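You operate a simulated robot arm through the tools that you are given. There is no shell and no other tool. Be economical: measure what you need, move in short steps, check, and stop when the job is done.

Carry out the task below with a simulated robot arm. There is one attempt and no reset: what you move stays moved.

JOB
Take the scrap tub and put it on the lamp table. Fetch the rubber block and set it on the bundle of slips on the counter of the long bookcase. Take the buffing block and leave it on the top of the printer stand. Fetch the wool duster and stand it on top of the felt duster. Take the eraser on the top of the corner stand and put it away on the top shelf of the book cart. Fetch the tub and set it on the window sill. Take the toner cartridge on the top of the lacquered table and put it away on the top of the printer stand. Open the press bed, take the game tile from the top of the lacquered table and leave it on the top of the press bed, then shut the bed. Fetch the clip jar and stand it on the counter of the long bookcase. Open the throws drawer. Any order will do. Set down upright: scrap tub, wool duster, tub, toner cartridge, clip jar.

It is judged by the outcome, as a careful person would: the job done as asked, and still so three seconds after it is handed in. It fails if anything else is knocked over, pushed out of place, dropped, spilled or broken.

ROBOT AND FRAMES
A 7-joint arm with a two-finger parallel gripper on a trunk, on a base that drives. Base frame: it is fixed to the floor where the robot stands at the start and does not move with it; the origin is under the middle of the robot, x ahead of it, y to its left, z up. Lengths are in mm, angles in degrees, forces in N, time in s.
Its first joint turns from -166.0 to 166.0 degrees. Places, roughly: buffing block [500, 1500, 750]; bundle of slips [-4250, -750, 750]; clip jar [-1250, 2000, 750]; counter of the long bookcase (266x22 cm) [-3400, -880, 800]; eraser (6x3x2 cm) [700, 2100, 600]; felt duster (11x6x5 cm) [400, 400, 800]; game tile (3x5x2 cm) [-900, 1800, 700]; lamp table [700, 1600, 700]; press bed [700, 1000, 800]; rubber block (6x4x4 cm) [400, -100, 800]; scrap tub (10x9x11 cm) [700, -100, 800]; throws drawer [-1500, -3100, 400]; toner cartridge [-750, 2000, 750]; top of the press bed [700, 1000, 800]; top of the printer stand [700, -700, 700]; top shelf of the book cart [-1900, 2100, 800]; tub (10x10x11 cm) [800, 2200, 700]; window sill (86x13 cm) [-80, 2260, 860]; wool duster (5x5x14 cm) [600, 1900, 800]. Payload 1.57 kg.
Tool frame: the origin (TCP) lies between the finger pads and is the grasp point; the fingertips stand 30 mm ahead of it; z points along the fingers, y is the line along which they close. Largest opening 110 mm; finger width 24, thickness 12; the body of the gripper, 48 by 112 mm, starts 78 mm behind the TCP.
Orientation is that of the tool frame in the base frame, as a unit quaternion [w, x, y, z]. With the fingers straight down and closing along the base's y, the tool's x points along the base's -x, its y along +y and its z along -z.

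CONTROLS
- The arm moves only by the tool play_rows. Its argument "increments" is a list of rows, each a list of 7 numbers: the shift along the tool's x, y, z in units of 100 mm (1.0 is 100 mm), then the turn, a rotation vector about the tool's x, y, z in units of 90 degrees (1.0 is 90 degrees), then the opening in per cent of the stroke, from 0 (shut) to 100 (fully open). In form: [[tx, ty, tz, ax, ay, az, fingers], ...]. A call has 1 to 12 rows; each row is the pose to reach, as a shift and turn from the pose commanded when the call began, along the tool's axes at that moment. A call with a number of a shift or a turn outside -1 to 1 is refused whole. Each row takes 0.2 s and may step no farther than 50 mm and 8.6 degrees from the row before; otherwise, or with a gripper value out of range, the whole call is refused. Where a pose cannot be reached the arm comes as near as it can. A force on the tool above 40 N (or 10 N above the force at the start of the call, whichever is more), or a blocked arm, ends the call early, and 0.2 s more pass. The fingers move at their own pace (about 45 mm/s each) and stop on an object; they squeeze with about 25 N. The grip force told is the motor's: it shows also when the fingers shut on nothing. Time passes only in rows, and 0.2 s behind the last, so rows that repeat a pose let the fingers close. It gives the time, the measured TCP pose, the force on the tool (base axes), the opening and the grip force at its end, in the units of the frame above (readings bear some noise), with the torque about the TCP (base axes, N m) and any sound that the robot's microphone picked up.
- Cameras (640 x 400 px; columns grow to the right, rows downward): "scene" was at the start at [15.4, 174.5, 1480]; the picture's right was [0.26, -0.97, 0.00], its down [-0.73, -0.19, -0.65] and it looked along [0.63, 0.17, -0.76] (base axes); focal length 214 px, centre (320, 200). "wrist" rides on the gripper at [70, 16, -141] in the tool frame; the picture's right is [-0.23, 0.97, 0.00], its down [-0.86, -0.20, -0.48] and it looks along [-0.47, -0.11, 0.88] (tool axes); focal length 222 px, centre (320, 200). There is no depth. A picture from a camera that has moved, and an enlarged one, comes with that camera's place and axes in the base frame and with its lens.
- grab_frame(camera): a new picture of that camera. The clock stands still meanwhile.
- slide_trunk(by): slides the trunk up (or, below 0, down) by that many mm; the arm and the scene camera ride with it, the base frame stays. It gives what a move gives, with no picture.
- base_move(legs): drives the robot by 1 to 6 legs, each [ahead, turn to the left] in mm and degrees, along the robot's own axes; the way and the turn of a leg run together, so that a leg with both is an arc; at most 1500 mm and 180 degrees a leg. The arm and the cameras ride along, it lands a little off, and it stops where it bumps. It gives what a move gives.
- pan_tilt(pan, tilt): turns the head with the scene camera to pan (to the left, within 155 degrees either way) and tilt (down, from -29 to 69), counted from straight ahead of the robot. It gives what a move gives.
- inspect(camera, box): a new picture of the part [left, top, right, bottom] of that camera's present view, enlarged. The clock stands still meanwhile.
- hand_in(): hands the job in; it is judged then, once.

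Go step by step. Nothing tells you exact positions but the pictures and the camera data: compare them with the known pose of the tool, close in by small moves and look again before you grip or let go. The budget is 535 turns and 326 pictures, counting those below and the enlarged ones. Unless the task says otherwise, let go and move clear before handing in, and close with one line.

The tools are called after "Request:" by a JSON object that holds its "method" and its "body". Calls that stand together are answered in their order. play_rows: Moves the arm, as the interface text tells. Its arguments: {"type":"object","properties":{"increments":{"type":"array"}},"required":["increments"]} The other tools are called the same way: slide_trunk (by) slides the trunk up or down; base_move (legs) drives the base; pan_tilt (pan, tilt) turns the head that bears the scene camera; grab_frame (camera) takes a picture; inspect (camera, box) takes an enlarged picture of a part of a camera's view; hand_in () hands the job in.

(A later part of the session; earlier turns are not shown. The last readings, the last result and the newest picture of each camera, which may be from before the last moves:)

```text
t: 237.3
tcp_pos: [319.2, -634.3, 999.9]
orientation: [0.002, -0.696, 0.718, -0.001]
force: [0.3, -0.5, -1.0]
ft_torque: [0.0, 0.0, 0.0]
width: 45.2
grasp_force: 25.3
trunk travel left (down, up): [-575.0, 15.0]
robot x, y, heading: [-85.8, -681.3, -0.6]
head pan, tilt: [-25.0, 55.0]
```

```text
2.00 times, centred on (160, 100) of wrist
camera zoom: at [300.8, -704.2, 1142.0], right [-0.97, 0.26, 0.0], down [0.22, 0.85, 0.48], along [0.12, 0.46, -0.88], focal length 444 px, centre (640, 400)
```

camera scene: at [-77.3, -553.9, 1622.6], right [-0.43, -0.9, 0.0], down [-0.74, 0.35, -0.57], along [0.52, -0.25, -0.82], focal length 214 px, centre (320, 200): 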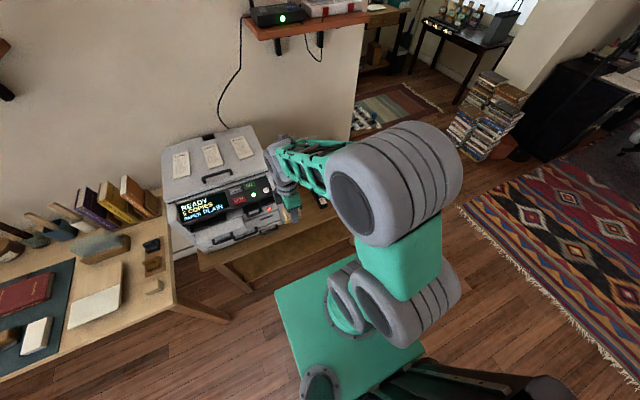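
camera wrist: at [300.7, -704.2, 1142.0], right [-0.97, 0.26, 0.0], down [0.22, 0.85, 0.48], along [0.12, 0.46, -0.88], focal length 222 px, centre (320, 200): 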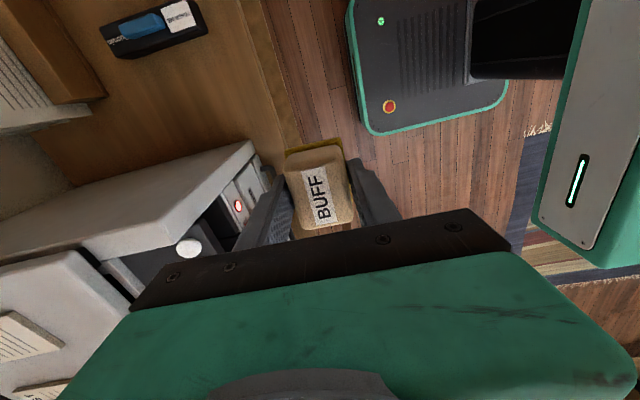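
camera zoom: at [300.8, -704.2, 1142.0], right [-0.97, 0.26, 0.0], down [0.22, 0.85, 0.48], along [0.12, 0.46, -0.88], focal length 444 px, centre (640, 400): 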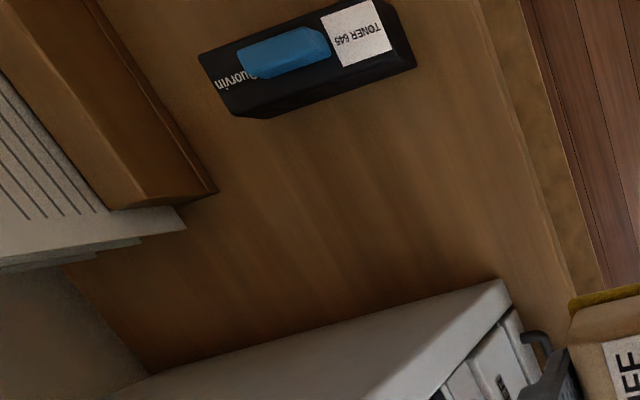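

There is already a blue toner on the stand; free strip lies between it and the printer. I'll set the buffing block at about (455,-730).

Request:
{"method": "play_rows", "body": {"increments": [[0.33, 0, 0, 0, 0, 0, 0], [0.66, 0, 0, 0, 0, 0, 0], [0.96, 0, 0, 0, 0, 0, 0]]}}

Request:
{"method": "play_rows", "body": {"increments": [[0, -0.33, 0, 0, 0, 0, 0], [0, -0.66, 0, 0, 0, 0, 0], [0, -1, 0, 0, 0, 0, 0]]}}

Request:
{"method": "play_rows", "body": {"increments": [[0, -0.36, 0, 0, 0, 0, 0]]}}

Request:
{"method": "slide_trunk", "body": {"by": -160}}

Request:
{"method": "grab_frame", "body": {"camera": "wrist"}}

Request:
{"method": "grab_frame", "body": {"camera": "scene"}}

```text
t: 238.2
tcp_pos: [316.4, -729.5, 999.1]
orientation: [0.002, -0.697, 0.717, 0.0]
force: [-1.5, 0.2, -1.4]
ft_torque: [0.03, -0.02, 0.03]
width: 45.1
grasp_force: 25.4
trunk travel left (down, up): [-575.0, 15.0]
robot x, y, heading: [-83.8, -674.2, -0.8]
head pan, tilt: [-25.0, 55.0]
```

```text
t: 238.9
tcp_pos: [414.2, -734.4, 999.7]
orientation: [0.001, -0.696, 0.718, 0.0]
force: [-0.3, 0.0, -1.1]
ft_torque: [0.01, -0.03, -0.01]
width: 45.2
grasp_force: 24.7
trunk travel left (down, up): [-575.0, 15.0]
robot x, y, heading: [-86.2, -679.6, -0.5]
head pan, tilt: [-25.0, 55.0]
```

```text
t: 239.3
tcp_pos: [452.3, -736.3, 1000.6]
orientation: [0.002, -0.696, 0.718, 0.0]
force: [-0.2, -0.9, -0.4]
ft_torque: [0.01, -0.01, 0.02]
width: 45.4
grasp_force: 24.8
trunk travel left (down, up): [-575.0, 15.0]
robot x, y, heading: [-77.9, -679.1, -0.6]
head pan, tilt: [-25.0, 55.0]
```

```text
t: 241.2
tcp_pos: [451.6, -736.4, 842.0]
orientation: [0.002, -0.696, 0.718, -0.001]
force: [0.4, -0.4, -0.5]
ft_torque: [-0.01, -0.01, 0.0]
width: 45.1
grasp_force: 25.0
trunk travel left (down, up): [-415.0, 175.0]
robot x, y, heading: [-85.6, -679.6, -0.5]
head pan, tilt: [-25.0, 55.0]
```

```text
198 pictures are left
camera wrist: at [433.9, -805.2, 983.6], right [-0.97, 0.26, 0.0], down [0.22, 0.85, 0.48], along [0.13, 0.46, -0.88], focal length 222 px, centre (320, 200)
```

wrist: 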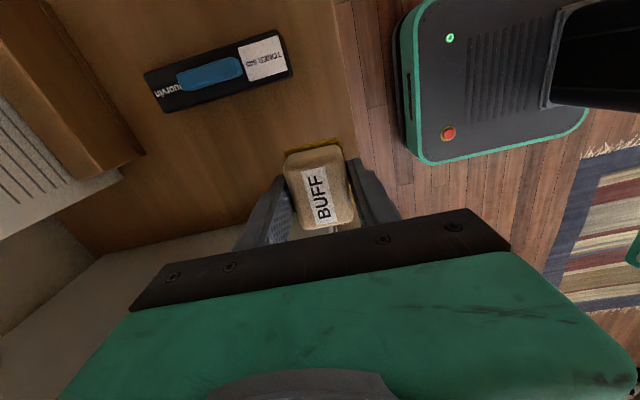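

```text
197 pictures are left
camera scene: at [-77.4, -554.0, 1462.6], right [-0.43, -0.9, 0.0], down [-0.74, 0.35, -0.57], along [0.52, -0.25, -0.82], focal length 214 px, centre (320, 200)
```

scene: 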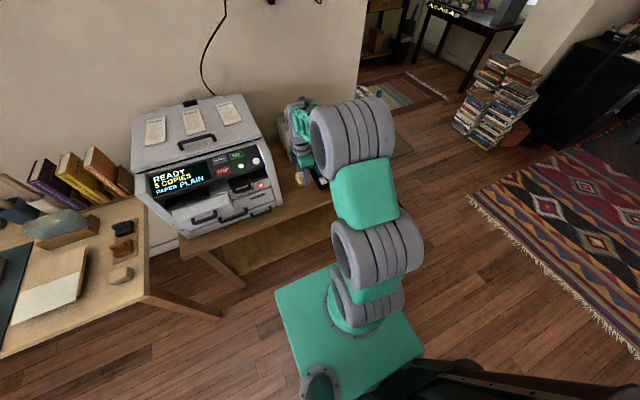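

Request:
{"method": "play_rows", "body": {"increments": [[0, -0.25, 0.2, 0, 0, 0, 0], [0, -0.5, 0.5, 0, 0, 0, 0], [0, -0.5, 0.8, 0, 0, 0, 0]]}}

Request:
{"method": "grab_frame", "body": {"camera": "wrist"}}

```text
t: 242.0
tcp_pos: [502.2, -736.6, 760.4]
orientation: [0.001, -0.697, 0.717, -0.001]
force: [0.7, 0.0, -1.0]
ft_torque: [0.03, 0.02, 0.02]
width: 45.2
grasp_force: 24.5
trunk travel left (down, up): [-415.0, 175.0]
robot x, y, heading: [-82.3, -675.9, -0.3]
head pan, tilt: [-25.0, 55.0]
```

```text
196 pictures are left
camera wrist: at [484.8, -806.2, 902.6], right [-0.97, 0.26, 0.0], down [0.22, 0.85, 0.48], along [0.13, 0.46, -0.88], focal length 222 px, centre (320, 200)
```

wrist: 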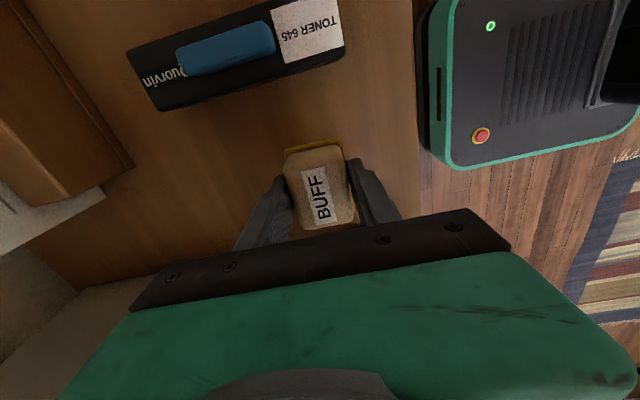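

Request:
{"method": "play_rows", "body": {"increments": [[0, 0, 0.1, 0, 0, 0, 0], [0, 0, 0.15, 0, 0, 0, 0]]}}

Request:
{"method": "play_rows", "body": {"increments": [[0, 0, 0.05, 0, 0, 0, 0], [0, 0, 0.1, 0, 0, 0, 0]]}}

Request:
{"method": "play_rows", "body": {"increments": [[0, 0, 0.05, 0, 0, 0, 0], [0, 0, 0.1, 0, 0, 0, 0]]}}

Request:
{"method": "grab_frame", "body": {"camera": "wrist"}}

```text
t: 242.6
tcp_pos: [502.4, -738.7, 745.8]
orientation: [0.001, -0.696, 0.718, 0.0]
force: [0.1, 0.2, -0.6]
ft_torque: [-0.01, -0.01, 0.01]
width: 45.1
grasp_force: 25.1
trunk travel left (down, up): [-415.0, 175.0]
robot x, y, heading: [-80.9, -678.0, -0.4]
head pan, tilt: [-25.0, 55.0]
```

```text
t: 243.2
tcp_pos: [503.0, -736.7, 738.2]
orientation: [0.002, -0.697, 0.717, 0.0]
force: [0.4, 0.6, -0.7]
ft_torque: [0.0, 0.01, 0.01]
width: 45.3
grasp_force: 25.1
trunk travel left (down, up): [-415.0, 175.0]
robot x, y, heading: [-85.8, -678.7, -0.6]
head pan, tilt: [-25.0, 55.0]
```

```text
t: 243.8
tcp_pos: [502.4, -736.7, 727.2]
orientation: [0.002, -0.696, 0.718, -0.001]
force: [0.3, -0.6, -1.0]
ft_torque: [-0.04, -0.02, -0.01]
width: 45.4
grasp_force: 25.3
trunk travel left (down, up): [-415.0, 175.0]
robot x, y, heading: [-85.9, -675.0, -0.6]
head pan, tilt: [-25.0, 55.0]
```

```text
195 pictures are left
camera wrist: at [485.1, -806.3, 868.8], right [-0.97, 0.26, 0.0], down [0.22, 0.85, 0.48], along [0.12, 0.46, -0.88], focal length 222 px, centre (320, 200)
```

wrist: 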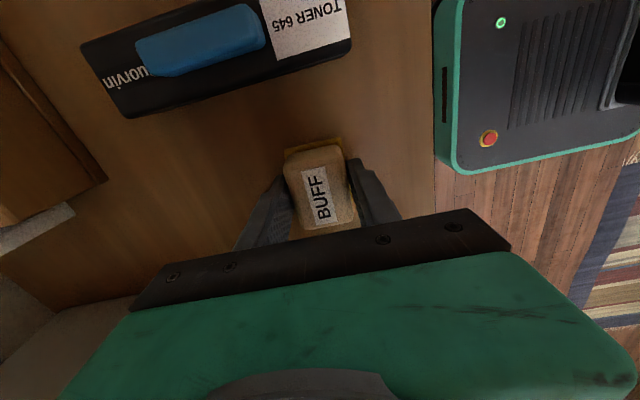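

Request:
{"method": "play_rows", "body": {"increments": [[0, 0, 0.04, 0, 0, 0, 0]]}}

Request:
{"method": "play_rows", "body": {"increments": [[0, 0, 0.04, 0, 0, 0, 0]]}}

Request:
{"method": "play_rows", "body": {"increments": [[0, 0, 0.04, 0, 0, 0, 0]]}}

Request:
{"method": "play_rows", "body": {"increments": [[0, 0, 0.04, 0, 0, 0, 0]]}}

Request:
{"method": "play_rows", "body": {"increments": [[0, 0, 0.04, 0, 0, 0, 0]]}}

```text
t: 244.2
tcp_pos: [502.7, -738.5, 722.5]
orientation: [0.001, -0.697, 0.717, -0.001]
force: [0.6, -0.6, -0.6]
ft_torque: [-0.01, 0.02, -0.03]
width: 45.1
grasp_force: 25.3
trunk travel left (down, up): [-415.0, 175.0]
robot x, y, heading: [-82.2, -681.8, -0.5]
head pan, tilt: [-25.0, 55.0]
```

```text
t: 244.6
tcp_pos: [502.7, -736.6, 717.7]
orientation: [0.002, -0.697, 0.717, -0.001]
force: [0.4, 0.1, 0.4]
ft_torque: [0.01, -0.02, 0.03]
width: 45.1
grasp_force: 24.9
trunk travel left (down, up): [-415.0, 175.0]
robot x, y, heading: [-84.9, -677.7, -0.7]
head pan, tilt: [-25.0, 55.0]
```

```text
t: 245.0
tcp_pos: [502.9, -737.4, 714.9]
orientation: [0.002, -0.697, 0.717, 0.0]
force: [0.1, -0.4, -1.0]
ft_torque: [0.03, -0.01, -0.01]
width: 45.3
grasp_force: 25.1
trunk travel left (down, up): [-415.0, 175.0]
robot x, y, heading: [-84.1, -680.9, -0.4]
head pan, tilt: [-25.0, 55.0]
```

```text
t: 245.4
tcp_pos: [502.3, -736.4, 712.6]
orientation: [0.002, -0.697, 0.717, -0.001]
force: [-4.0, -0.6, 13.2]
ft_torque: [0.07, 0.42, 0.01]
width: 45.3
grasp_force: 25.3
trunk travel left (down, up): [-415.0, 175.0]
robot x, y, heading: [-82.2, -676.7, -0.9]
head pan, tilt: [-25.0, 55.0]
```

```text
t: 245.8
tcp_pos: [503.6, -737.9, 710.4]
orientation: [0.005, -0.697, 0.717, -0.003]
force: [-8.0, 0.7, 34.3]
ft_torque: [0.01, 0.41, 0.06]
width: 45.5
grasp_force: 24.8
trunk travel left (down, up): [-415.0, 175.0]
robot x, y, heading: [-83.5, -678.7, -0.4]
head pan, tilt: [-25.0, 55.0]
```

Contact. Release with a small lift and rise.

Request:
{"method": "play_rows", "body": {"increments": [[0, 0, -0.05, 0, 0, 0, 100], [0, 0, -0.05, 0, 0, 0, 100], [0, 0, -0.05, 0, 0, 0, 100], [0, 0, -0.05, 0, 0, 0, 100], [0, 0, -0.4, 0, 0, 0, 100], [0, 0, -0.8, 0, 0, 0, 100]]}}

Request:
{"method": "slide_trunk", "body": {"by": 170}}

Request:
{"method": "grab_frame", "body": {"camera": "wrist"}}

```text
t: 247.2
tcp_pos: [502.2, -737.0, 787.0]
orientation: [0.001, -0.697, 0.717, 0.0]
force: [1.4, 0.1, -1.2]
ft_torque: [0.02, -0.02, 0.0]
width: 110.1
grasp_force: 0.0
trunk travel left (down, up): [-415.0, 175.0]
robot x, y, heading: [-82.1, -680.5, -0.8]
head pan, tilt: [-25.0, 55.0]
```

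```text
t: 249.1
tcp_pos: [503.6, -737.2, 955.8]
orientation: [0.001, -0.697, 0.717, 0.0]
force: [-0.3, 0.2, 1.5]
ft_torque: [0.01, -0.04, -0.02]
width: 109.9
grasp_force: 0.0
trunk travel left (down, up): [-585.0, 5.0]
robot x, y, heading: [-82.5, -677.0, -0.8]
head pan, tilt: [-25.0, 55.0]
```

```text
194 pictures are left
camera wrist: at [484.6, -806.4, 1098.4], right [-0.97, 0.26, 0.0], down [0.22, 0.85, 0.48], along [0.12, 0.46, -0.88], focal length 222 px, centre (320, 200)
```

wrist: 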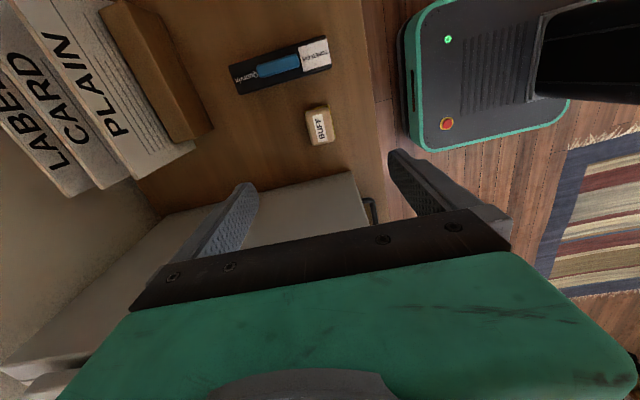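

Next, the rubber block on the work table.

Request:
{"method": "play_rows", "body": {"increments": [[0, 0.33, 0, 0, 0, 0, 100], [0, 0.66, 0, 0, 0, 0, 100], [0, 1, 0, 0, 0, 0, 100]]}}

Request:
{"method": "play_rows", "body": {"increments": [[-0.3, 0.33, 0, 0, 0, 0, 100], [-0.5, 0.66, 0, 0, 0, 0, 100], [-0.5, 1, 0, 0, 0, 0, 100]]}}

Request:
{"method": "base_move", "body": {"legs": [[-40, 0], [0, 90.7], [625, 0], [0, -90], [40, 0]]}}

Request:
{"method": "pan_tilt", "body": {"pan": -10, "tilt": 50}}

Request:
{"method": "grab_frame", "body": {"camera": "wrist"}}

Request:
{"method": "grab_frame", "body": {"camera": "scene"}}

```text
t: 249.9
tcp_pos: [401.6, -734.5, 955.7]
orientation: [0.002, -0.697, 0.717, -0.001]
force: [-0.4, 1.1, 0.8]
ft_torque: [0.0, -0.02, -0.01]
width: 110.2
grasp_force: 0.1
trunk travel left (down, up): [-585.0, 5.0]
robot x, y, heading: [-86.1, -679.7, -0.3]
head pan, tilt: [-25.0, 55.0]
```

```text
t: 250.7
tcp_pos: [302.9, -680.3, 954.8]
orientation: [0.002, -0.696, 0.718, 0.0]
force: [-0.9, -0.1, 0.4]
ft_torque: [-0.04, 0.02, -0.01]
width: 110.2
grasp_force: 0.0
trunk travel left (down, up): [-585.0, 5.0]
robot x, y, heading: [-83.3, -681.7, -0.4]
head pan, tilt: [-25.0, 55.0]
```

```text
t: 262.7
tcp_pos: [324.9, -75.2, 953.7]
orientation: [0.002, -0.69, 0.724, -0.001]
force: [-0.1, -0.1, -0.7]
ft_torque: [0.01, 0.03, 0.0]
width: 110.2
grasp_force: 0.1
trunk travel left (down, up): [-585.0, 5.0]
robot x, y, heading: [-61.5, -64.9, -1.7]
head pan, tilt: [-25.0, 55.0]
```

```text
t: 263.4
tcp_pos: [324.6, -76.0, 954.2]
orientation: [0.002, -0.69, 0.724, -0.001]
force: [-0.1, 0.1, 0.0]
ft_torque: [0.03, 0.02, 0.0]
width: 109.9
grasp_force: 0.0
trunk travel left (down, up): [-585.0, 5.0]
robot x, y, heading: [-62.8, -66.0, -1.4]
head pan, tilt: [-10.0, 50.0]
```

```text
193 pictures are left
camera wrist: at [305.4, -144.3, 1096.2], right [-0.96, 0.27, 0.0], down [0.24, 0.84, 0.48], along [0.13, 0.46, -0.88], focal length 222 px, centre (320, 200)
```

wrist: 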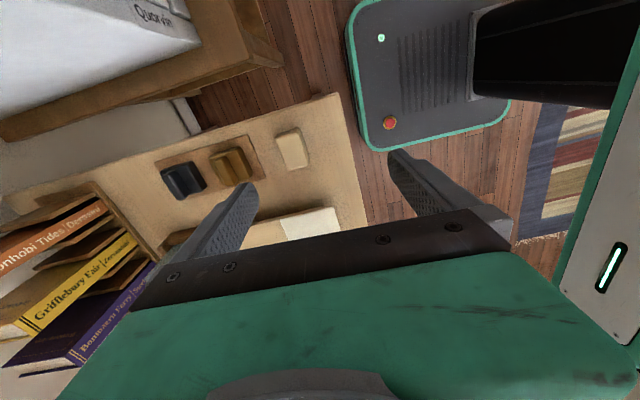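

```text
192 pictures are left
camera scene: at [-42.2, 76.0, 1639.1], right [-0.2, -0.98, 0.0], down [-0.75, 0.15, -0.64], along [0.63, -0.13, -0.77], focal length 214 px, centre (320, 200)
```

scene: 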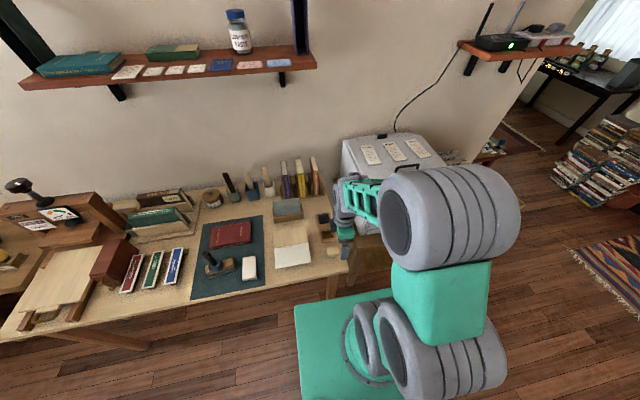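

Request:
{"method": "play_rows", "body": {"increments": [[-0.06, -0.24, 0.3, 0, 0, 0, 100], [-0.12, -0.47, 0.6, 0, 0, 0, 100], [-0.12, -0.47, 1.0, 0, 0, 0, 100]]}}

Request:
{"method": "grab_frame", "body": {"camera": "wrist"}}

```text
t: 264.2
tcp_pos: [373.2, -66.3, 853.8]
orientation: [0.001, -0.689, 0.725, -0.001]
force: [0.6, -0.8, -0.1]
ft_torque: [0.02, 0.0, -0.04]
width: 109.8
grasp_force: 0.0
trunk travel left (down, up): [-585.0, 5.0]
robot x, y, heading: [-63.0, -65.1, -1.5]
head pan, tilt: [-10.0, 50.0]
```

```text
191 pictures are left
camera wrist: at [354.2, -134.7, 995.6], right [-0.96, 0.27, 0.0], down [0.24, 0.84, 0.48], along [0.13, 0.46, -0.88], focal length 222 px, centre (320, 200)
```

wrist: 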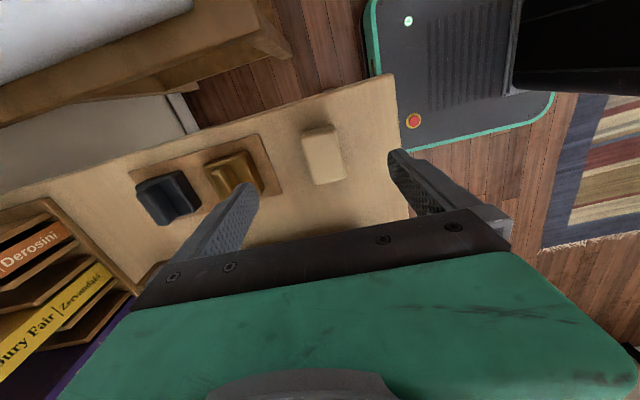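

Request:
{"method": "play_rows", "body": {"increments": [[-0.025, 0.03, 0.2, 0, 0, 0, 60], [-0.025, 0.03, 0.4, 0, 0, 0, 60], [-0.025, 0.03, 0.6, 0, 0, 0, 60], [-0.025, 0.03, 0.7, 0, 0, 0, 60], [-0.025, 0.03, 0.77, 0, 0, 0, 60]]}}

Request:
{"method": "grab_frame", "body": {"camera": "wrist"}}

```text
t: 265.4
tcp_pos: [370.9, -64.0, 779.0]
orientation: [0.004, -0.69, 0.724, -0.003]
force: [-2.7, 0.0, 35.9]
ft_torque: [-0.11, 1.54, 0.08]
width: 68.1
grasp_force: 1.1
trunk travel left (down, up): [-585.0, 5.0]
robot x, y, heading: [-62.3, -65.4, -1.8]
head pan, tilt: [-10.0, 50.0]
```

```text
190 pictures are left
camera wrist: at [350.9, -132.2, 922.1], right [-0.96, 0.27, -0.01], down [0.24, 0.84, 0.48], along [0.14, 0.46, -0.88], focal length 222 px, centre (320, 200)
```

wrist: 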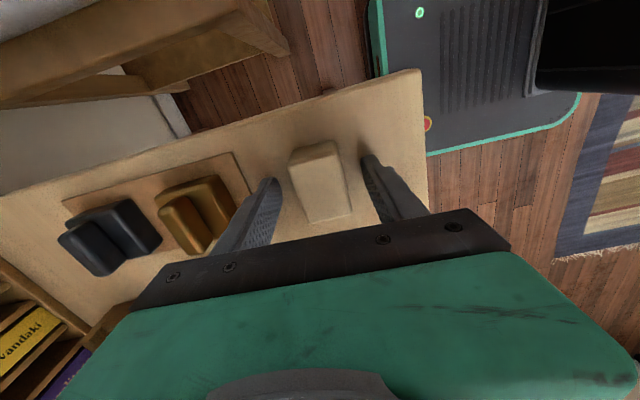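

Request:
{"method": "play_rows", "body": {"increments": [[0, 0, -0.07, 0, 0, 0, 60], [0, 0, -0.07, 0, 0, 0, 0], [0, 0, -0.07, 0, 0, 0, 0], [0, 0, -0.07, 0, 0, 0, 0], [0, 0, -0.07, 0, 0, 0, 0], [0, 0, -0.07, 0, 0, 0, 0]]}}

Request:
{"method": "play_rows", "body": {"increments": [[0, 0, -0.1, 0, 0, 0, 0], [0, 0, -0.25, 0, 0, 0, 0], [0, 0, -0.5, 0, 0, 0, 0], [0, 0, -0.9, 0, 0, 0, 0]]}}

Request:
{"method": "grab_frame", "body": {"camera": "wrist"}}

```text
t: 266.9
tcp_pos: [369.5, -63.4, 783.9]
orientation: [0.002, -0.69, 0.724, -0.001]
force: [0.4, 0.6, -0.8]
ft_torque: [-0.02, 0.0, 0.02]
width: 35.3
grasp_force: 25.0
trunk travel left (down, up): [-585.0, 5.0]
robot x, y, heading: [-61.3, -63.5, -1.7]
head pan, tilt: [-10.0, 50.0]
```

```text
t: 267.9
tcp_pos: [369.3, -63.3, 875.7]
orientation: [0.002, -0.69, 0.724, -0.001]
force: [0.1, 0.8, -0.8]
ft_torque: [0.02, -0.01, -0.01]
width: 35.0
grasp_force: 25.4
trunk travel left (down, up): [-585.0, 5.0]
robot x, y, heading: [-61.0, -67.4, -1.6]
head pan, tilt: [-10.0, 50.0]
```

```text
189 pictures are left
camera wrist: at [350.5, -131.9, 1018.3], right [-0.96, 0.27, 0.0], down [0.24, 0.84, 0.48], along [0.13, 0.46, -0.88], focal length 222 px, centre (320, 200)
```

wrist: 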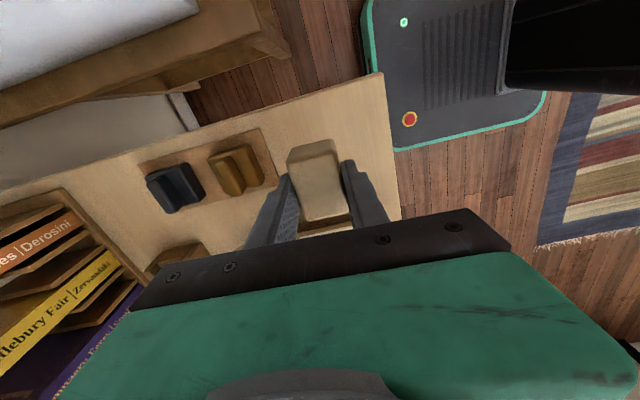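

Rubber block held. Drive to the long bookcase.

Request:
{"method": "base_move", "body": {"legs": [[-250, 0], [0, 181.6], [1500, 0], [1500, 0], [938, 0], [0, 90]]}}

Request:
{"method": "pan_tilt", "body": {"pan": 0, "tilt": 35}}

Request:
{"method": "grab_frame", "body": {"camera": "scene"}}

```text
refused: 181.6 is not a number from -180 to 180
```

```text
t: 268.6
tcp_pos: [370.1, -61.9, 876.4]
orientation: [0.001, -0.69, 0.724, 0.0]
force: [-0.9, 0.3, -0.1]
ft_torque: [0.01, -0.03, 0.01]
width: 34.8
grasp_force: 24.6
trunk travel left (down, up): [-585.0, 5.0]
robot x, y, heading: [-61.8, -65.6, -1.5]
head pan, tilt: [0.0, 35.0]
```

```text
188 pictures are left
camera scene: at [-29.4, 89.1, 1660.7], right [-0.03, -1.0, 0.0], down [-0.57, 0.02, -0.82], along [0.82, -0.02, -0.57], focal length 214 px, centre (320, 200)
```

scene: 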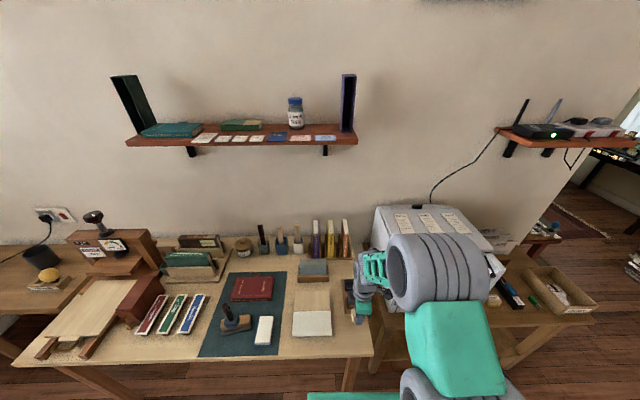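

Request:
{"method": "base_move", "body": {"legs": [[-250, 1.5], [0, 180], [1500, 0], [1500, 0], [938, 0], [0, 90]]}}

Request:
{"method": "grab_frame", "body": {"camera": "scene"}}

```text
t: 295.1
tcp_pos: [-4472.8, 137.4, 876.8]
orientation: [-0.003, 0.729, 0.684, -0.004]
force: [0.7, -0.3, -0.7]
ft_torque: [-0.01, -0.01, 0.0]
width: 35.0
grasp_force: 25.5
trunk travel left (down, up): [-585.0, 5.0]
robot x, y, heading: [-4038.3, 133.3, 177.4]
head pan, tilt: [0.0, 35.0]
stopped in leg 5: the robot was blocked; the commanded pose is now the measured one
```

```text
187 pictures are left
camera scene: at [-4072.3, -21.3, 1660.8], right [0.04, 1.0, 0.0], down [0.57, -0.02, -0.82], along [-0.82, 0.04, -0.57], focal length 214 px, centre (320, 200)
```

scene: 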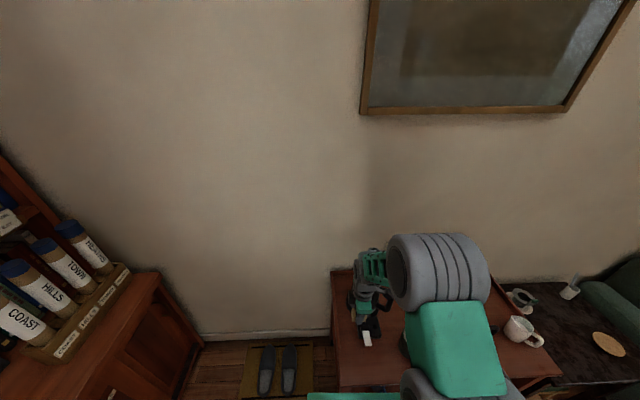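

The base stopped early near a red side table. I check what's around.

Request:
{"method": "grab_frame", "body": {"camera": "wrist"}}

Request:
{"method": "pan_tilt", "body": {"pan": -20, "tilt": 60}}

Request:
{"method": "grab_frame", "body": {"camera": "scene"}}

```text
186 pictures are left
camera wrist: at [-4450.3, 206.2, 1019.3], right [0.96, -0.29, -0.01], down [-0.25, -0.84, 0.48], along [-0.15, -0.46, -0.88], focal length 222 px, centre (320, 200)
```

wrist: 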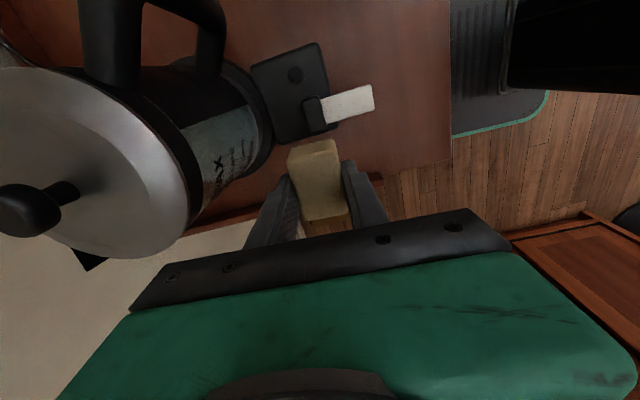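

```text
t: 296.0
tcp_pos: [-4474.2, 135.8, 877.0]
orientation: [-0.003, 0.73, 0.684, -0.003]
force: [0.1, 0.2, -0.3]
ft_torque: [-0.02, -0.02, -0.01]
width: 34.9
grasp_force: 24.6
trunk travel left (down, up): [-585.0, 5.0]
robot x, y, heading: [-4040.8, 131.6, 177.7]
head pan, tilt: [-20.0, 60.0]
```

```text
185 pictures are left
camera scene: at [-4047.9, 0.7, 1626.6], right [0.38, 0.92, 0.0], down [0.8, -0.33, -0.5], along [-0.46, 0.19, -0.87], focal length 214 px, centre (320, 200)
```

scene: 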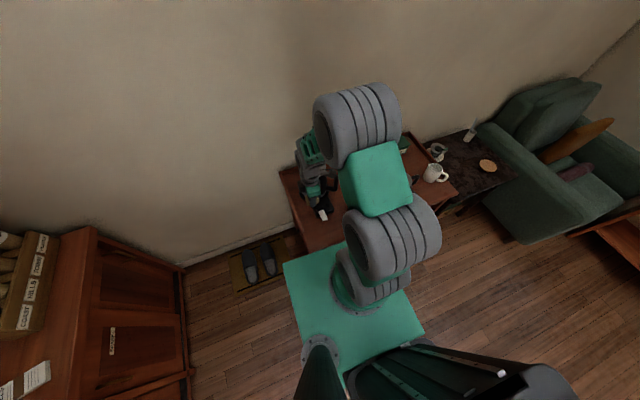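

Nothing was knocked; the base merely touched the cart. Back away, then approach the bookcase from the side.

Request:
{"method": "base_move", "body": {"legs": [[-250, 0], [0, 72.4], [440, 0], [0, 20]]}}

Request:
{"method": "pan_tilt", "body": {"pan": -20, "tilt": 45}}

Request:
{"method": "grab_frame", "body": {"camera": "scene"}}

Request:
{"method": "pan_tilt", "body": {"pan": -80, "tilt": 40}}

Request:
{"method": "grab_frame", "body": {"camera": "scene"}}

Request:
{"method": "grab_frame", "body": {"camera": "wrist"}}

```text
t: 304.3
tcp_pos: [-3928.2, -727.1, 877.5]
orientation: [0.001, 0.013, 1.0, -0.003]
force: [0.0, -0.9, 0.2]
ft_torque: [0.0, 0.04, 0.0]
width: 34.6
grasp_force: 24.8
trunk travel left (down, up): [-585.0, 5.0]
robot x, y, heading: [-3939.9, -293.8, -90.1]
head pan, tilt: [-20.0, 60.0]
```

```text
t: 305.1
tcp_pos: [-3928.1, -727.2, 877.0]
orientation: [0.001, 0.013, 1.0, -0.003]
force: [0.6, -0.1, -0.1]
ft_torque: [0.04, 0.0, 0.03]
width: 34.5
grasp_force: 24.8
trunk travel left (down, up): [-585.0, 5.0]
robot x, y, heading: [-3941.3, -292.6, -90.3]
head pan, tilt: [-20.0, 45.0]
```

```text
184 pictures are left
camera scene: at [-3813.1, -310.6, 1645.9], right [-0.94, 0.35, 0.0], down [0.25, 0.66, -0.71], along [-0.25, -0.66, -0.71], focal length 214 px, centre (320, 200)
```

scene: 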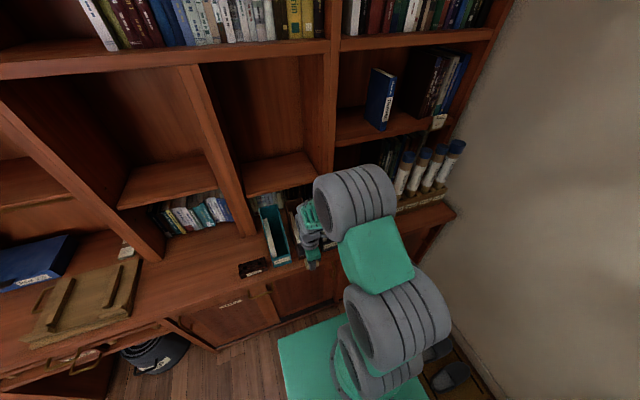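

```text
t: 306.4
tcp_pos: [-3929.4, -727.7, 878.8]
orientation: [0.001, 0.013, 1.0, -0.003]
force: [0.2, -0.2, 0.3]
ft_torque: [-0.04, 0.01, 0.0]
width: 34.5
grasp_force: 24.5
trunk travel left (down, up): [-585.0, 5.0]
robot x, y, heading: [-3939.6, -296.9, -90.0]
head pan, tilt: [-80.0, 40.0]
```

```text
183 pictures are left
camera scene: at [-3868.6, -248.7, 1653.2], right [-0.17, 0.99, 0.0], down [0.63, 0.11, -0.77], along [-0.76, -0.13, -0.64], focal length 214 px, centre (320, 200)
```

scene: 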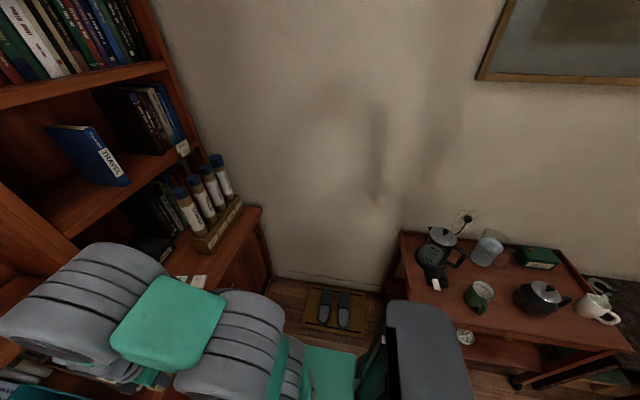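

```text
182 pictures are left
camera wrist: at [-3997.5, -708.3, 1018.8], right [0.25, 0.97, -0.01], down [0.85, -0.22, 0.48], along [0.46, -0.13, -0.88], focal length 222 px, centre (320, 200)
```

wrist: 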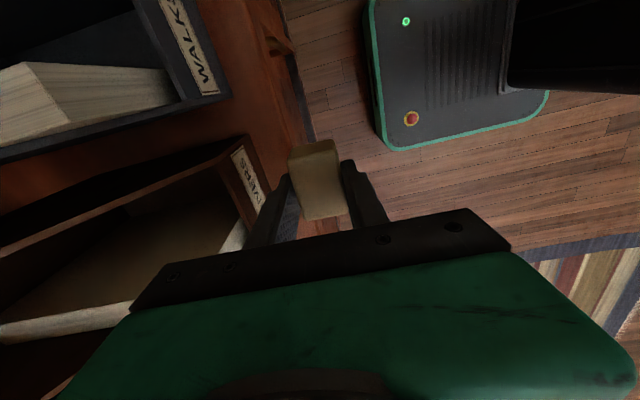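

Everything on the cart is fine. The slips are near (-4244,-864). I shift the base along the bookcase.

Request:
{"method": "base_move", "body": {"legs": [[-60, 0], [0, -90], [250, 0], [0, 90]]}}

Request:
{"method": "pan_tilt", "body": {"pan": -20, "tilt": 50}}

Request:
{"method": "grab_frame", "body": {"camera": "scene"}}

Request:
{"method": "grab_frame", "body": {"camera": "wrist"}}

```text
t: 314.0
tcp_pos: [-4585.8, -394.0, 874.1]
orientation: [0.001, 0.579, 0.816, -0.002]
force: [0.3, 0.1, 0.7]
ft_torque: [0.05, 0.07, 0.01]
width: 34.8
grasp_force: 25.0
trunk travel left (down, up): [-585.0, 5.0]
robot x, y, heading: [-4182.1, -231.6, -160.9]
head pan, tilt: [-80.0, 40.0]
stopped in leg 4: the robot was blocked; the commanded pose is now the measured one
```

```text
t: 315.3
tcp_pos: [-4590.6, -393.6, 873.5]
orientation: [0.001, 0.579, 0.815, -0.002]
force: [-0.2, -0.9, -0.9]
ft_torque: [0.0, -0.02, 0.03]
width: 34.8
grasp_force: 24.6
trunk travel left (down, up): [-585.0, 5.0]
robot x, y, heading: [-4183.1, -232.5, -160.9]
head pan, tilt: [-20.0, 50.0]
```

```text
181 pictures are left
camera scene: at [-4152.3, -357.2, 1639.1], right [0.01, 1.0, 0.0], down [0.77, -0.01, -0.64], along [-0.64, 0.01, -0.77], focal length 214 px, centre (320, 200)
```

scene: 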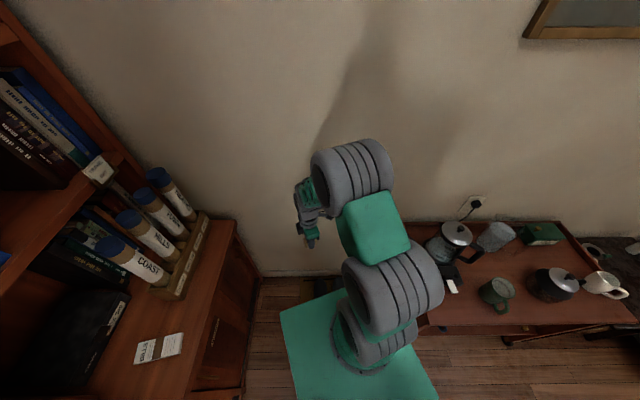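

```text
180 pictures are left
camera wrist: at [-4596.2, -321.8, 1015.7], right [0.99, 0.11, 0.0], down [0.09, -0.87, 0.48], along [0.05, -0.48, -0.88], focal length 222 px, centre (320, 200)
```

wrist: 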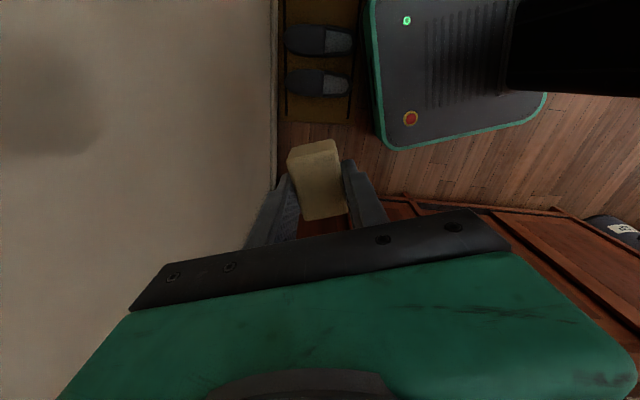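

Request:
{"method": "base_move", "body": {"legs": [[-150, 0], [0, 71]]}}

Request:
{"method": "pan_tilt", "body": {"pan": -20, "tilt": 50}}

Request:
{"method": "grab_frame", "body": {"camera": "scene"}}

```text
t: 319.7
tcp_pos: [-4032.8, -618.3, 873.9]
orientation: [0.001, 0.014, 1.0, -0.001]
force: [0.1, 0.6, 0.3]
ft_torque: [-0.01, -0.01, 0.0]
width: 35.0
grasp_force: 24.8
trunk travel left (down, up): [-585.0, 5.0]
robot x, y, heading: [-4041.0, -178.7, -91.1]
head pan, tilt: [-20.0, 50.0]
```

```text
t: 320.3
tcp_pos: [-4031.7, -616.3, 873.1]
orientation: [0.002, 0.013, 1.0, -0.001]
force: [-0.7, 0.6, -0.8]
ft_torque: [0.0, 0.0, 0.01]
width: 34.9
grasp_force: 25.1
trunk travel left (down, up): [-585.0, 5.0]
robot x, y, heading: [-4042.0, -182.2, -91.6]
head pan, tilt: [-20.0, 50.0]
```

```text
179 pictures are left
camera scene: at [-3912.1, -196.0, 1639.1], right [-0.93, 0.36, 0.0], down [0.28, 0.71, -0.64], along [-0.23, -0.6, -0.77], focal length 214 px, centre (320, 200)
```

scene: 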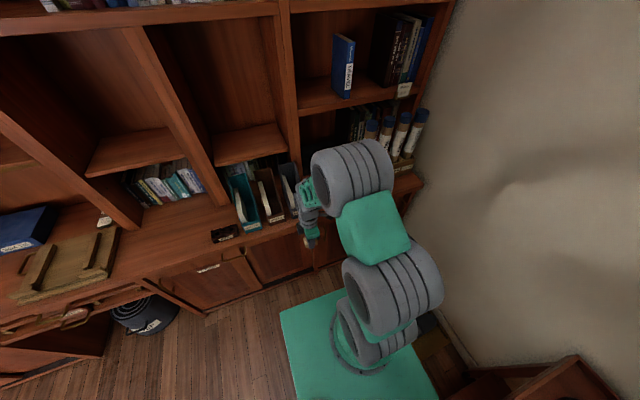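

Request:
{"method": "play_rows", "body": {"increments": [[0, 0, -0.33, 0, 0, 0, 0], [0, 0, -0.66, 0, 0, 0, 0], [0, 0, -1, 0, 0, 0, 0]]}}

Request:
{"method": "play_rows", "body": {"increments": [[0.33, 0, 0, 0, 0, 0, 0], [0.66, 0, 0, 0, 0, 0, 0], [1, 0, 0, 0, 0, 0, 0]]}}

Request:
{"method": "play_rows", "body": {"increments": [[0.33, 0, 0, 0, 0, 0, 0], [0.66, 0, 0, 0, 0, 0, 0], [1, 0, 0, 0, 0, 0, 0]]}}

Request:
{"method": "grab_frame", "body": {"camera": "wrist"}}

Request:
{"method": "pan_tilt", "body": {"pan": -40, "tilt": 40}}

Request:
{"method": "grab_frame", "body": {"camera": "scene"}}

```text
t: 321.1
tcp_pos: [-4033.6, -617.4, 975.6]
orientation: [0.002, 0.014, 1.0, 0.0]
force: [0.1, 0.0, -0.3]
ft_torque: [-0.02, -0.03, -0.01]
width: 34.8
grasp_force: 25.3
trunk travel left (down, up): [-585.0, 5.0]
robot x, y, heading: [-4040.6, -179.6, -91.4]
head pan, tilt: [-20.0, 50.0]
```

```text
t: 321.9
tcp_pos: [-4133.9, -614.1, 974.1]
orientation: [0.003, 0.013, 1.0, 0.0]
force: [0.2, -0.6, -0.2]
ft_torque: [0.0, 0.01, 0.0]
width: 34.9
grasp_force: 24.5
trunk travel left (down, up): [-585.0, 5.0]
robot x, y, heading: [-4042.8, -181.5, -91.6]
head pan, tilt: [-20.0, 50.0]
```

```text
t: 322.7
tcp_pos: [-4236.2, -611.5, 973.8]
orientation: [0.003, 0.013, 1.0, -0.001]
force: [0.2, 0.7, -0.7]
ft_torque: [0.03, -0.03, -0.01]
width: 34.7
grasp_force: 24.8
trunk travel left (down, up): [-585.0, 5.0]
robot x, y, heading: [-4037.3, -184.5, -91.4]
head pan, tilt: [-20.0, 50.0]
```

```text
178 pictures are left
camera wrist: at [-4304.6, -593.3, 1115.7], right [0.25, 0.97, 0.0], down [0.85, -0.22, 0.48], along [0.47, -0.12, -0.88], focal length 222 px, centre (320, 200)
```

wrist: 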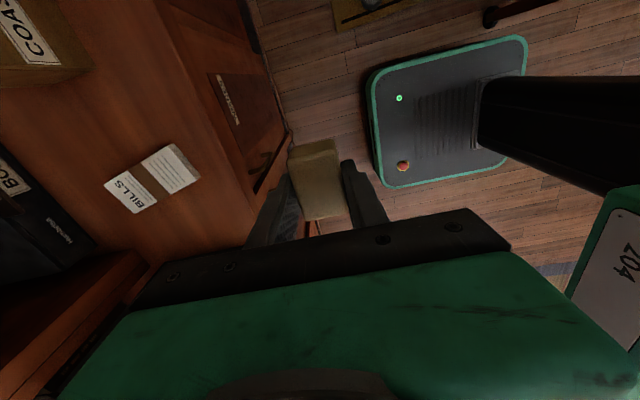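

```text
t: 323.6
tcp_pos: [-4234.3, -611.3, 973.8]
orientation: [0.003, 0.013, 1.0, -0.001]
force: [-0.5, -0.3, 0.1]
ft_torque: [0.01, -0.02, 0.01]
width: 34.8
grasp_force: 24.9
trunk travel left (down, up): [-585.0, 5.0]
robot x, y, heading: [-4037.6, -183.8, -91.3]
head pan, tilt: [-40.0, 40.0]
```

```text
177 pictures are left
camera scene: at [-3940.2, -188.2, 1653.2], right [-0.75, 0.66, 0.0], down [0.42, 0.48, -0.77], along [-0.5, -0.58, -0.64], focal length 214 px, centre (320, 200)
```

scene: 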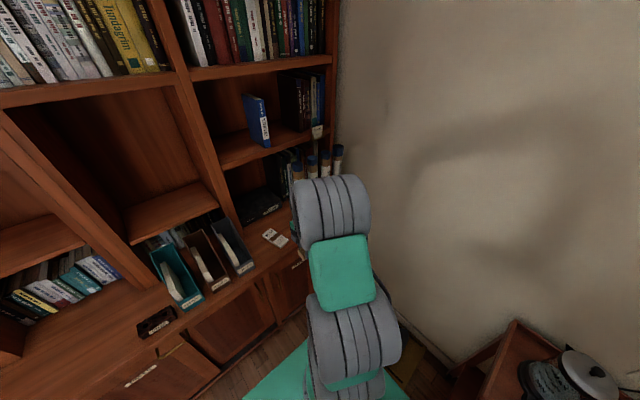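

Request:
{"method": "inspect", "body": {"camera": "wrist", "box": [60, 110, 300, 260]}}

Request:
{"method": "play_rows", "body": {"increments": [[0, -0.33, 0, 0, 0, 0, 0], [0, -0.66, 0, 0, 0, 0, 0], [0, -1, 0, 0, 0, 0, 0]]}}

Request:
{"method": "grab_frame", "body": {"camera": "wrist"}}

```text
2.67 times, centred on (180, 185) of wrist
camera zoom: at [-4303.8, -593.4, 1115.9], right [0.25, 0.97, 0.0], down [0.85, -0.22, 0.48], along [0.47, -0.12, -0.88], focal length 592 px, centre (693, 240)
```

zoom: 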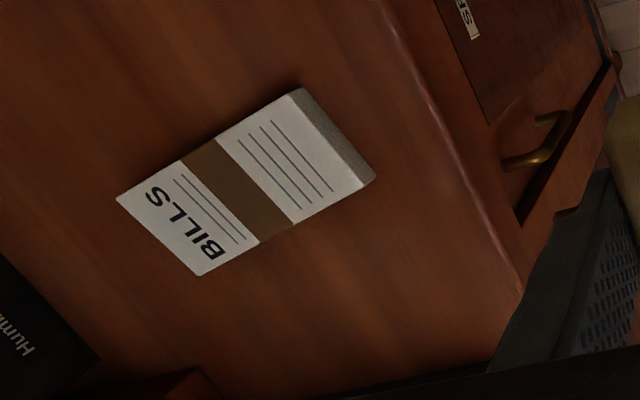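

```text
t: 324.4
tcp_pos: [-4234.7, -712.5, 972.8]
orientation: [0.002, 0.014, 1.0, 0.0]
force: [0.6, 0.1, -1.1]
ft_torque: [0.0, -0.03, -0.03]
width: 34.8
grasp_force: 25.1
trunk travel left (down, up): [-585.0, 5.0]
robot x, y, heading: [-4040.6, -181.2, -91.2]
head pan, tilt: [-40.0, 40.0]
```

```text
175 pictures are left
camera wrist: at [-4304.6, -693.4, 1114.9], right [0.25, 0.97, 0.0], down [0.85, -0.22, 0.48], along [0.47, -0.12, -0.88], focal length 222 px, centre (320, 200)
```

wrist: 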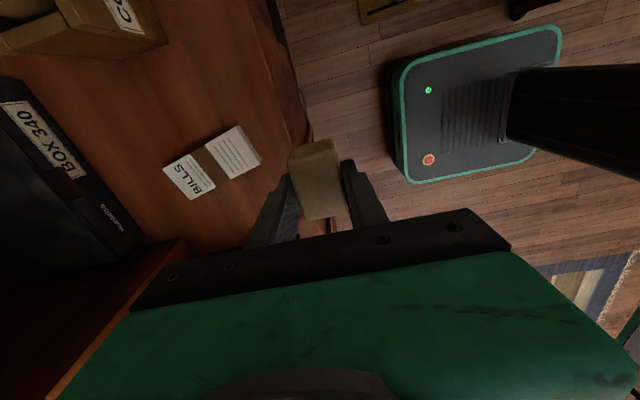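

Slips are at about (-4244,-864), top z≈816. Drive 100 mm closer, then position above.

Request:
{"method": "base_move", "body": {"legs": [[110, 1.2]]}}

Request:
{"method": "grab_frame", "body": {"camera": "wrist"}}

```text
t: 325.6
tcp_pos: [-4226.6, -824.4, 973.6]
orientation: [0.003, 0.003, 1.0, 0.0]
force: [-1.1, 0.1, 0.4]
ft_torque: [0.04, 0.0, -0.01]
width: 34.8
grasp_force: 25.0
trunk travel left (down, up): [-585.0, 5.0]
robot x, y, heading: [-4040.4, -287.1, -90.3]
head pan, tilt: [-40.0, 40.0]
```

```text
174 pictures are left
camera wrist: at [-4296.1, -807.5, 1114.9], right [0.23, 0.97, 0.0], down [0.85, -0.21, 0.48], along [0.47, -0.11, -0.88], focal length 222 px, centre (320, 200)
```

wrist: 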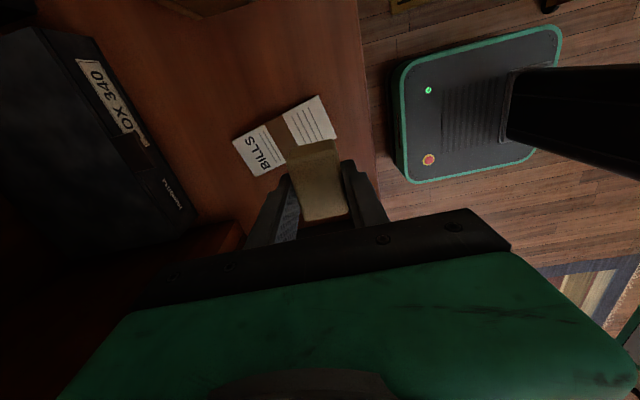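

Request:
{"method": "play_rows", "body": {"increments": [[0.06, -0.2, 0, 0, 0, 0, 0], [0.13, -0.4, 0, 0, 0, 0, 0], [0.13, -0.4, 0.4, 0, 0, 0, 0], [0.13, -0.4, 0.75, 0, 0, 0, 0]]}}

Request:
{"method": "grab_frame", "body": {"camera": "wrist"}}

```text
t: 326.6
tcp_pos: [-4241.2, -865.9, 900.1]
orientation: [0.001, 0.003, 1.0, 0.0]
force: [0.0, -0.5, -0.5]
ft_torque: [0.0, -0.06, 0.01]
width: 35.1
grasp_force: 24.9
trunk travel left (down, up): [-585.0, 5.0]
robot x, y, heading: [-4044.9, -287.6, -90.4]
head pan, tilt: [-40.0, 40.0]
```

```text
173 pictures are left
camera wrist: at [-4310.4, -847.9, 1041.9], right [0.23, 0.97, 0.0], down [0.85, -0.2, 0.48], along [0.47, -0.11, -0.88], focal length 222 px, centre (320, 200)
```

wrist: 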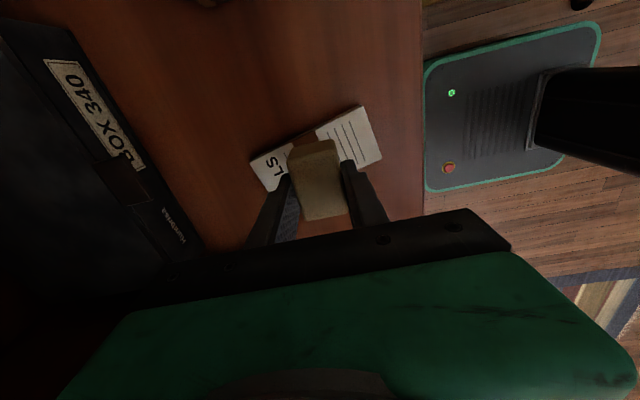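

Request:
{"method": "play_rows", "body": {"increments": [[0.04, -0.01, 0.2, 0, 0, 0, 0], [0.04, -0.01, 0.35, 0, 0, 0, 0], [0.04, -0.01, 0.4, 0, 0, 0, 0]]}}

Request:
{"method": "play_rows", "body": {"increments": [[0, 0, 0.04, 0, 0, 0, 0]]}}

Request:
{"method": "play_rows", "body": {"increments": [[0, 0, 0.04, 0, 0, 0, 0]]}}

Request:
{"method": "play_rows", "body": {"increments": [[0, 0, 0.04, 0, 0, 0, 0]]}}

Request:
{"method": "grab_frame", "body": {"camera": "wrist"}}

```text
t: 327.4
tcp_pos: [-4244.0, -865.4, 859.0]
orientation: [0.003, 0.004, 1.0, -0.002]
force: [0.5, -0.7, 0.2]
ft_torque: [-0.02, 0.0, 0.0]
width: 34.7
grasp_force: 24.9
trunk travel left (down, up): [-585.0, 5.0]
robot x, y, heading: [-4042.4, -286.2, -90.5]
head pan, tilt: [-40.0, 40.0]
```

```text
t: 327.8
tcp_pos: [-4244.0, -864.9, 854.7]
orientation: [0.003, 0.004, 1.0, -0.001]
force: [0.1, 0.5, -0.3]
ft_torque: [0.02, -0.01, -0.02]
width: 35.0
grasp_force: 25.1
trunk travel left (down, up): [-585.0, 5.0]
robot x, y, heading: [-4041.9, -293.1, -90.4]
head pan, tilt: [-40.0, 40.0]
```

```text
t: 328.1
tcp_pos: [-4244.5, -865.6, 851.8]
orientation: [0.002, 0.004, 1.0, -0.001]
force: [0.2, -0.5, -0.7]
ft_torque: [0.05, 0.02, 0.03]
width: 34.9
grasp_force: 24.7
trunk travel left (down, up): [-585.0, 5.0]
robot x, y, heading: [-4041.0, -289.4, -90.5]
head pan, tilt: [-40.0, 40.0]
```

```text
t: 328.6
tcp_pos: [-4243.9, -864.5, 849.2]
orientation: [0.002, 0.003, 1.0, -0.003]
force: [1.0, 3.8, 17.8]
ft_torque: [0.26, 0.03, 0.0]
width: 35.0
grasp_force: 25.7
trunk travel left (down, up): [-585.0, 5.0]
robot x, y, heading: [-4043.8, -291.7, -90.3]
head pan, tilt: [-40.0, 40.0]
```

```text
172 pictures are left
camera wrist: at [-4313.1, -846.9, 991.3], right [0.23, 0.97, 0.0], down [0.85, -0.2, 0.48], along [0.47, -0.12, -0.88], focal length 222 px, centre (320, 200)
```

wrist: 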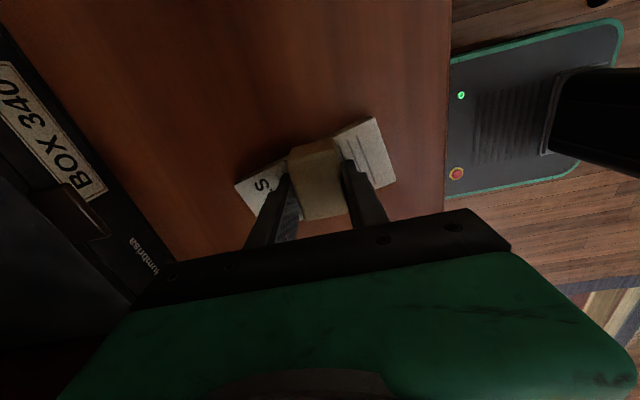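

Request:
{"method": "play_rows", "body": {"increments": [[0, 0, -0.02, 0, 0, 0, 60], [0, 0, -0.02, 0, 0, 0, 60], [0, 0, -0.02, 0, 0, 0, 60], [0, 0, -0.3, 0, 0, 0, 60], [0, 0, -0.6, 0, 0, 0, 60], [0, 0, -1.0, 0, 0, 0, 60]]}}

Request:
{"method": "grab_frame", "body": {"camera": "wrist"}}

```text
t: 329.9
tcp_pos: [-4245.4, -863.6, 948.0]
orientation: [0.002, 0.004, 1.0, 0.0]
force: [-0.5, -0.2, 0.0]
ft_torque: [-0.02, 0.0, 0.03]
width: 66.0
grasp_force: 0.2
trunk travel left (down, up): [-585.0, 5.0]
robot x, y, heading: [-4041.2, -288.7, -90.2]
head pan, tilt: [-40.0, 40.0]
```

```text
171 pictures are left
camera wrist: at [-4313.7, -845.2, 1088.9], right [0.23, 0.97, 0.0], down [0.85, -0.21, 0.48], along [0.47, -0.11, -0.88], focal length 222 px, centre (320, 200)
```

wrist: 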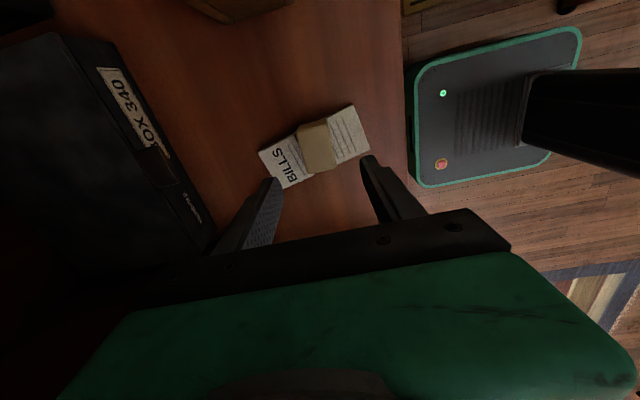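

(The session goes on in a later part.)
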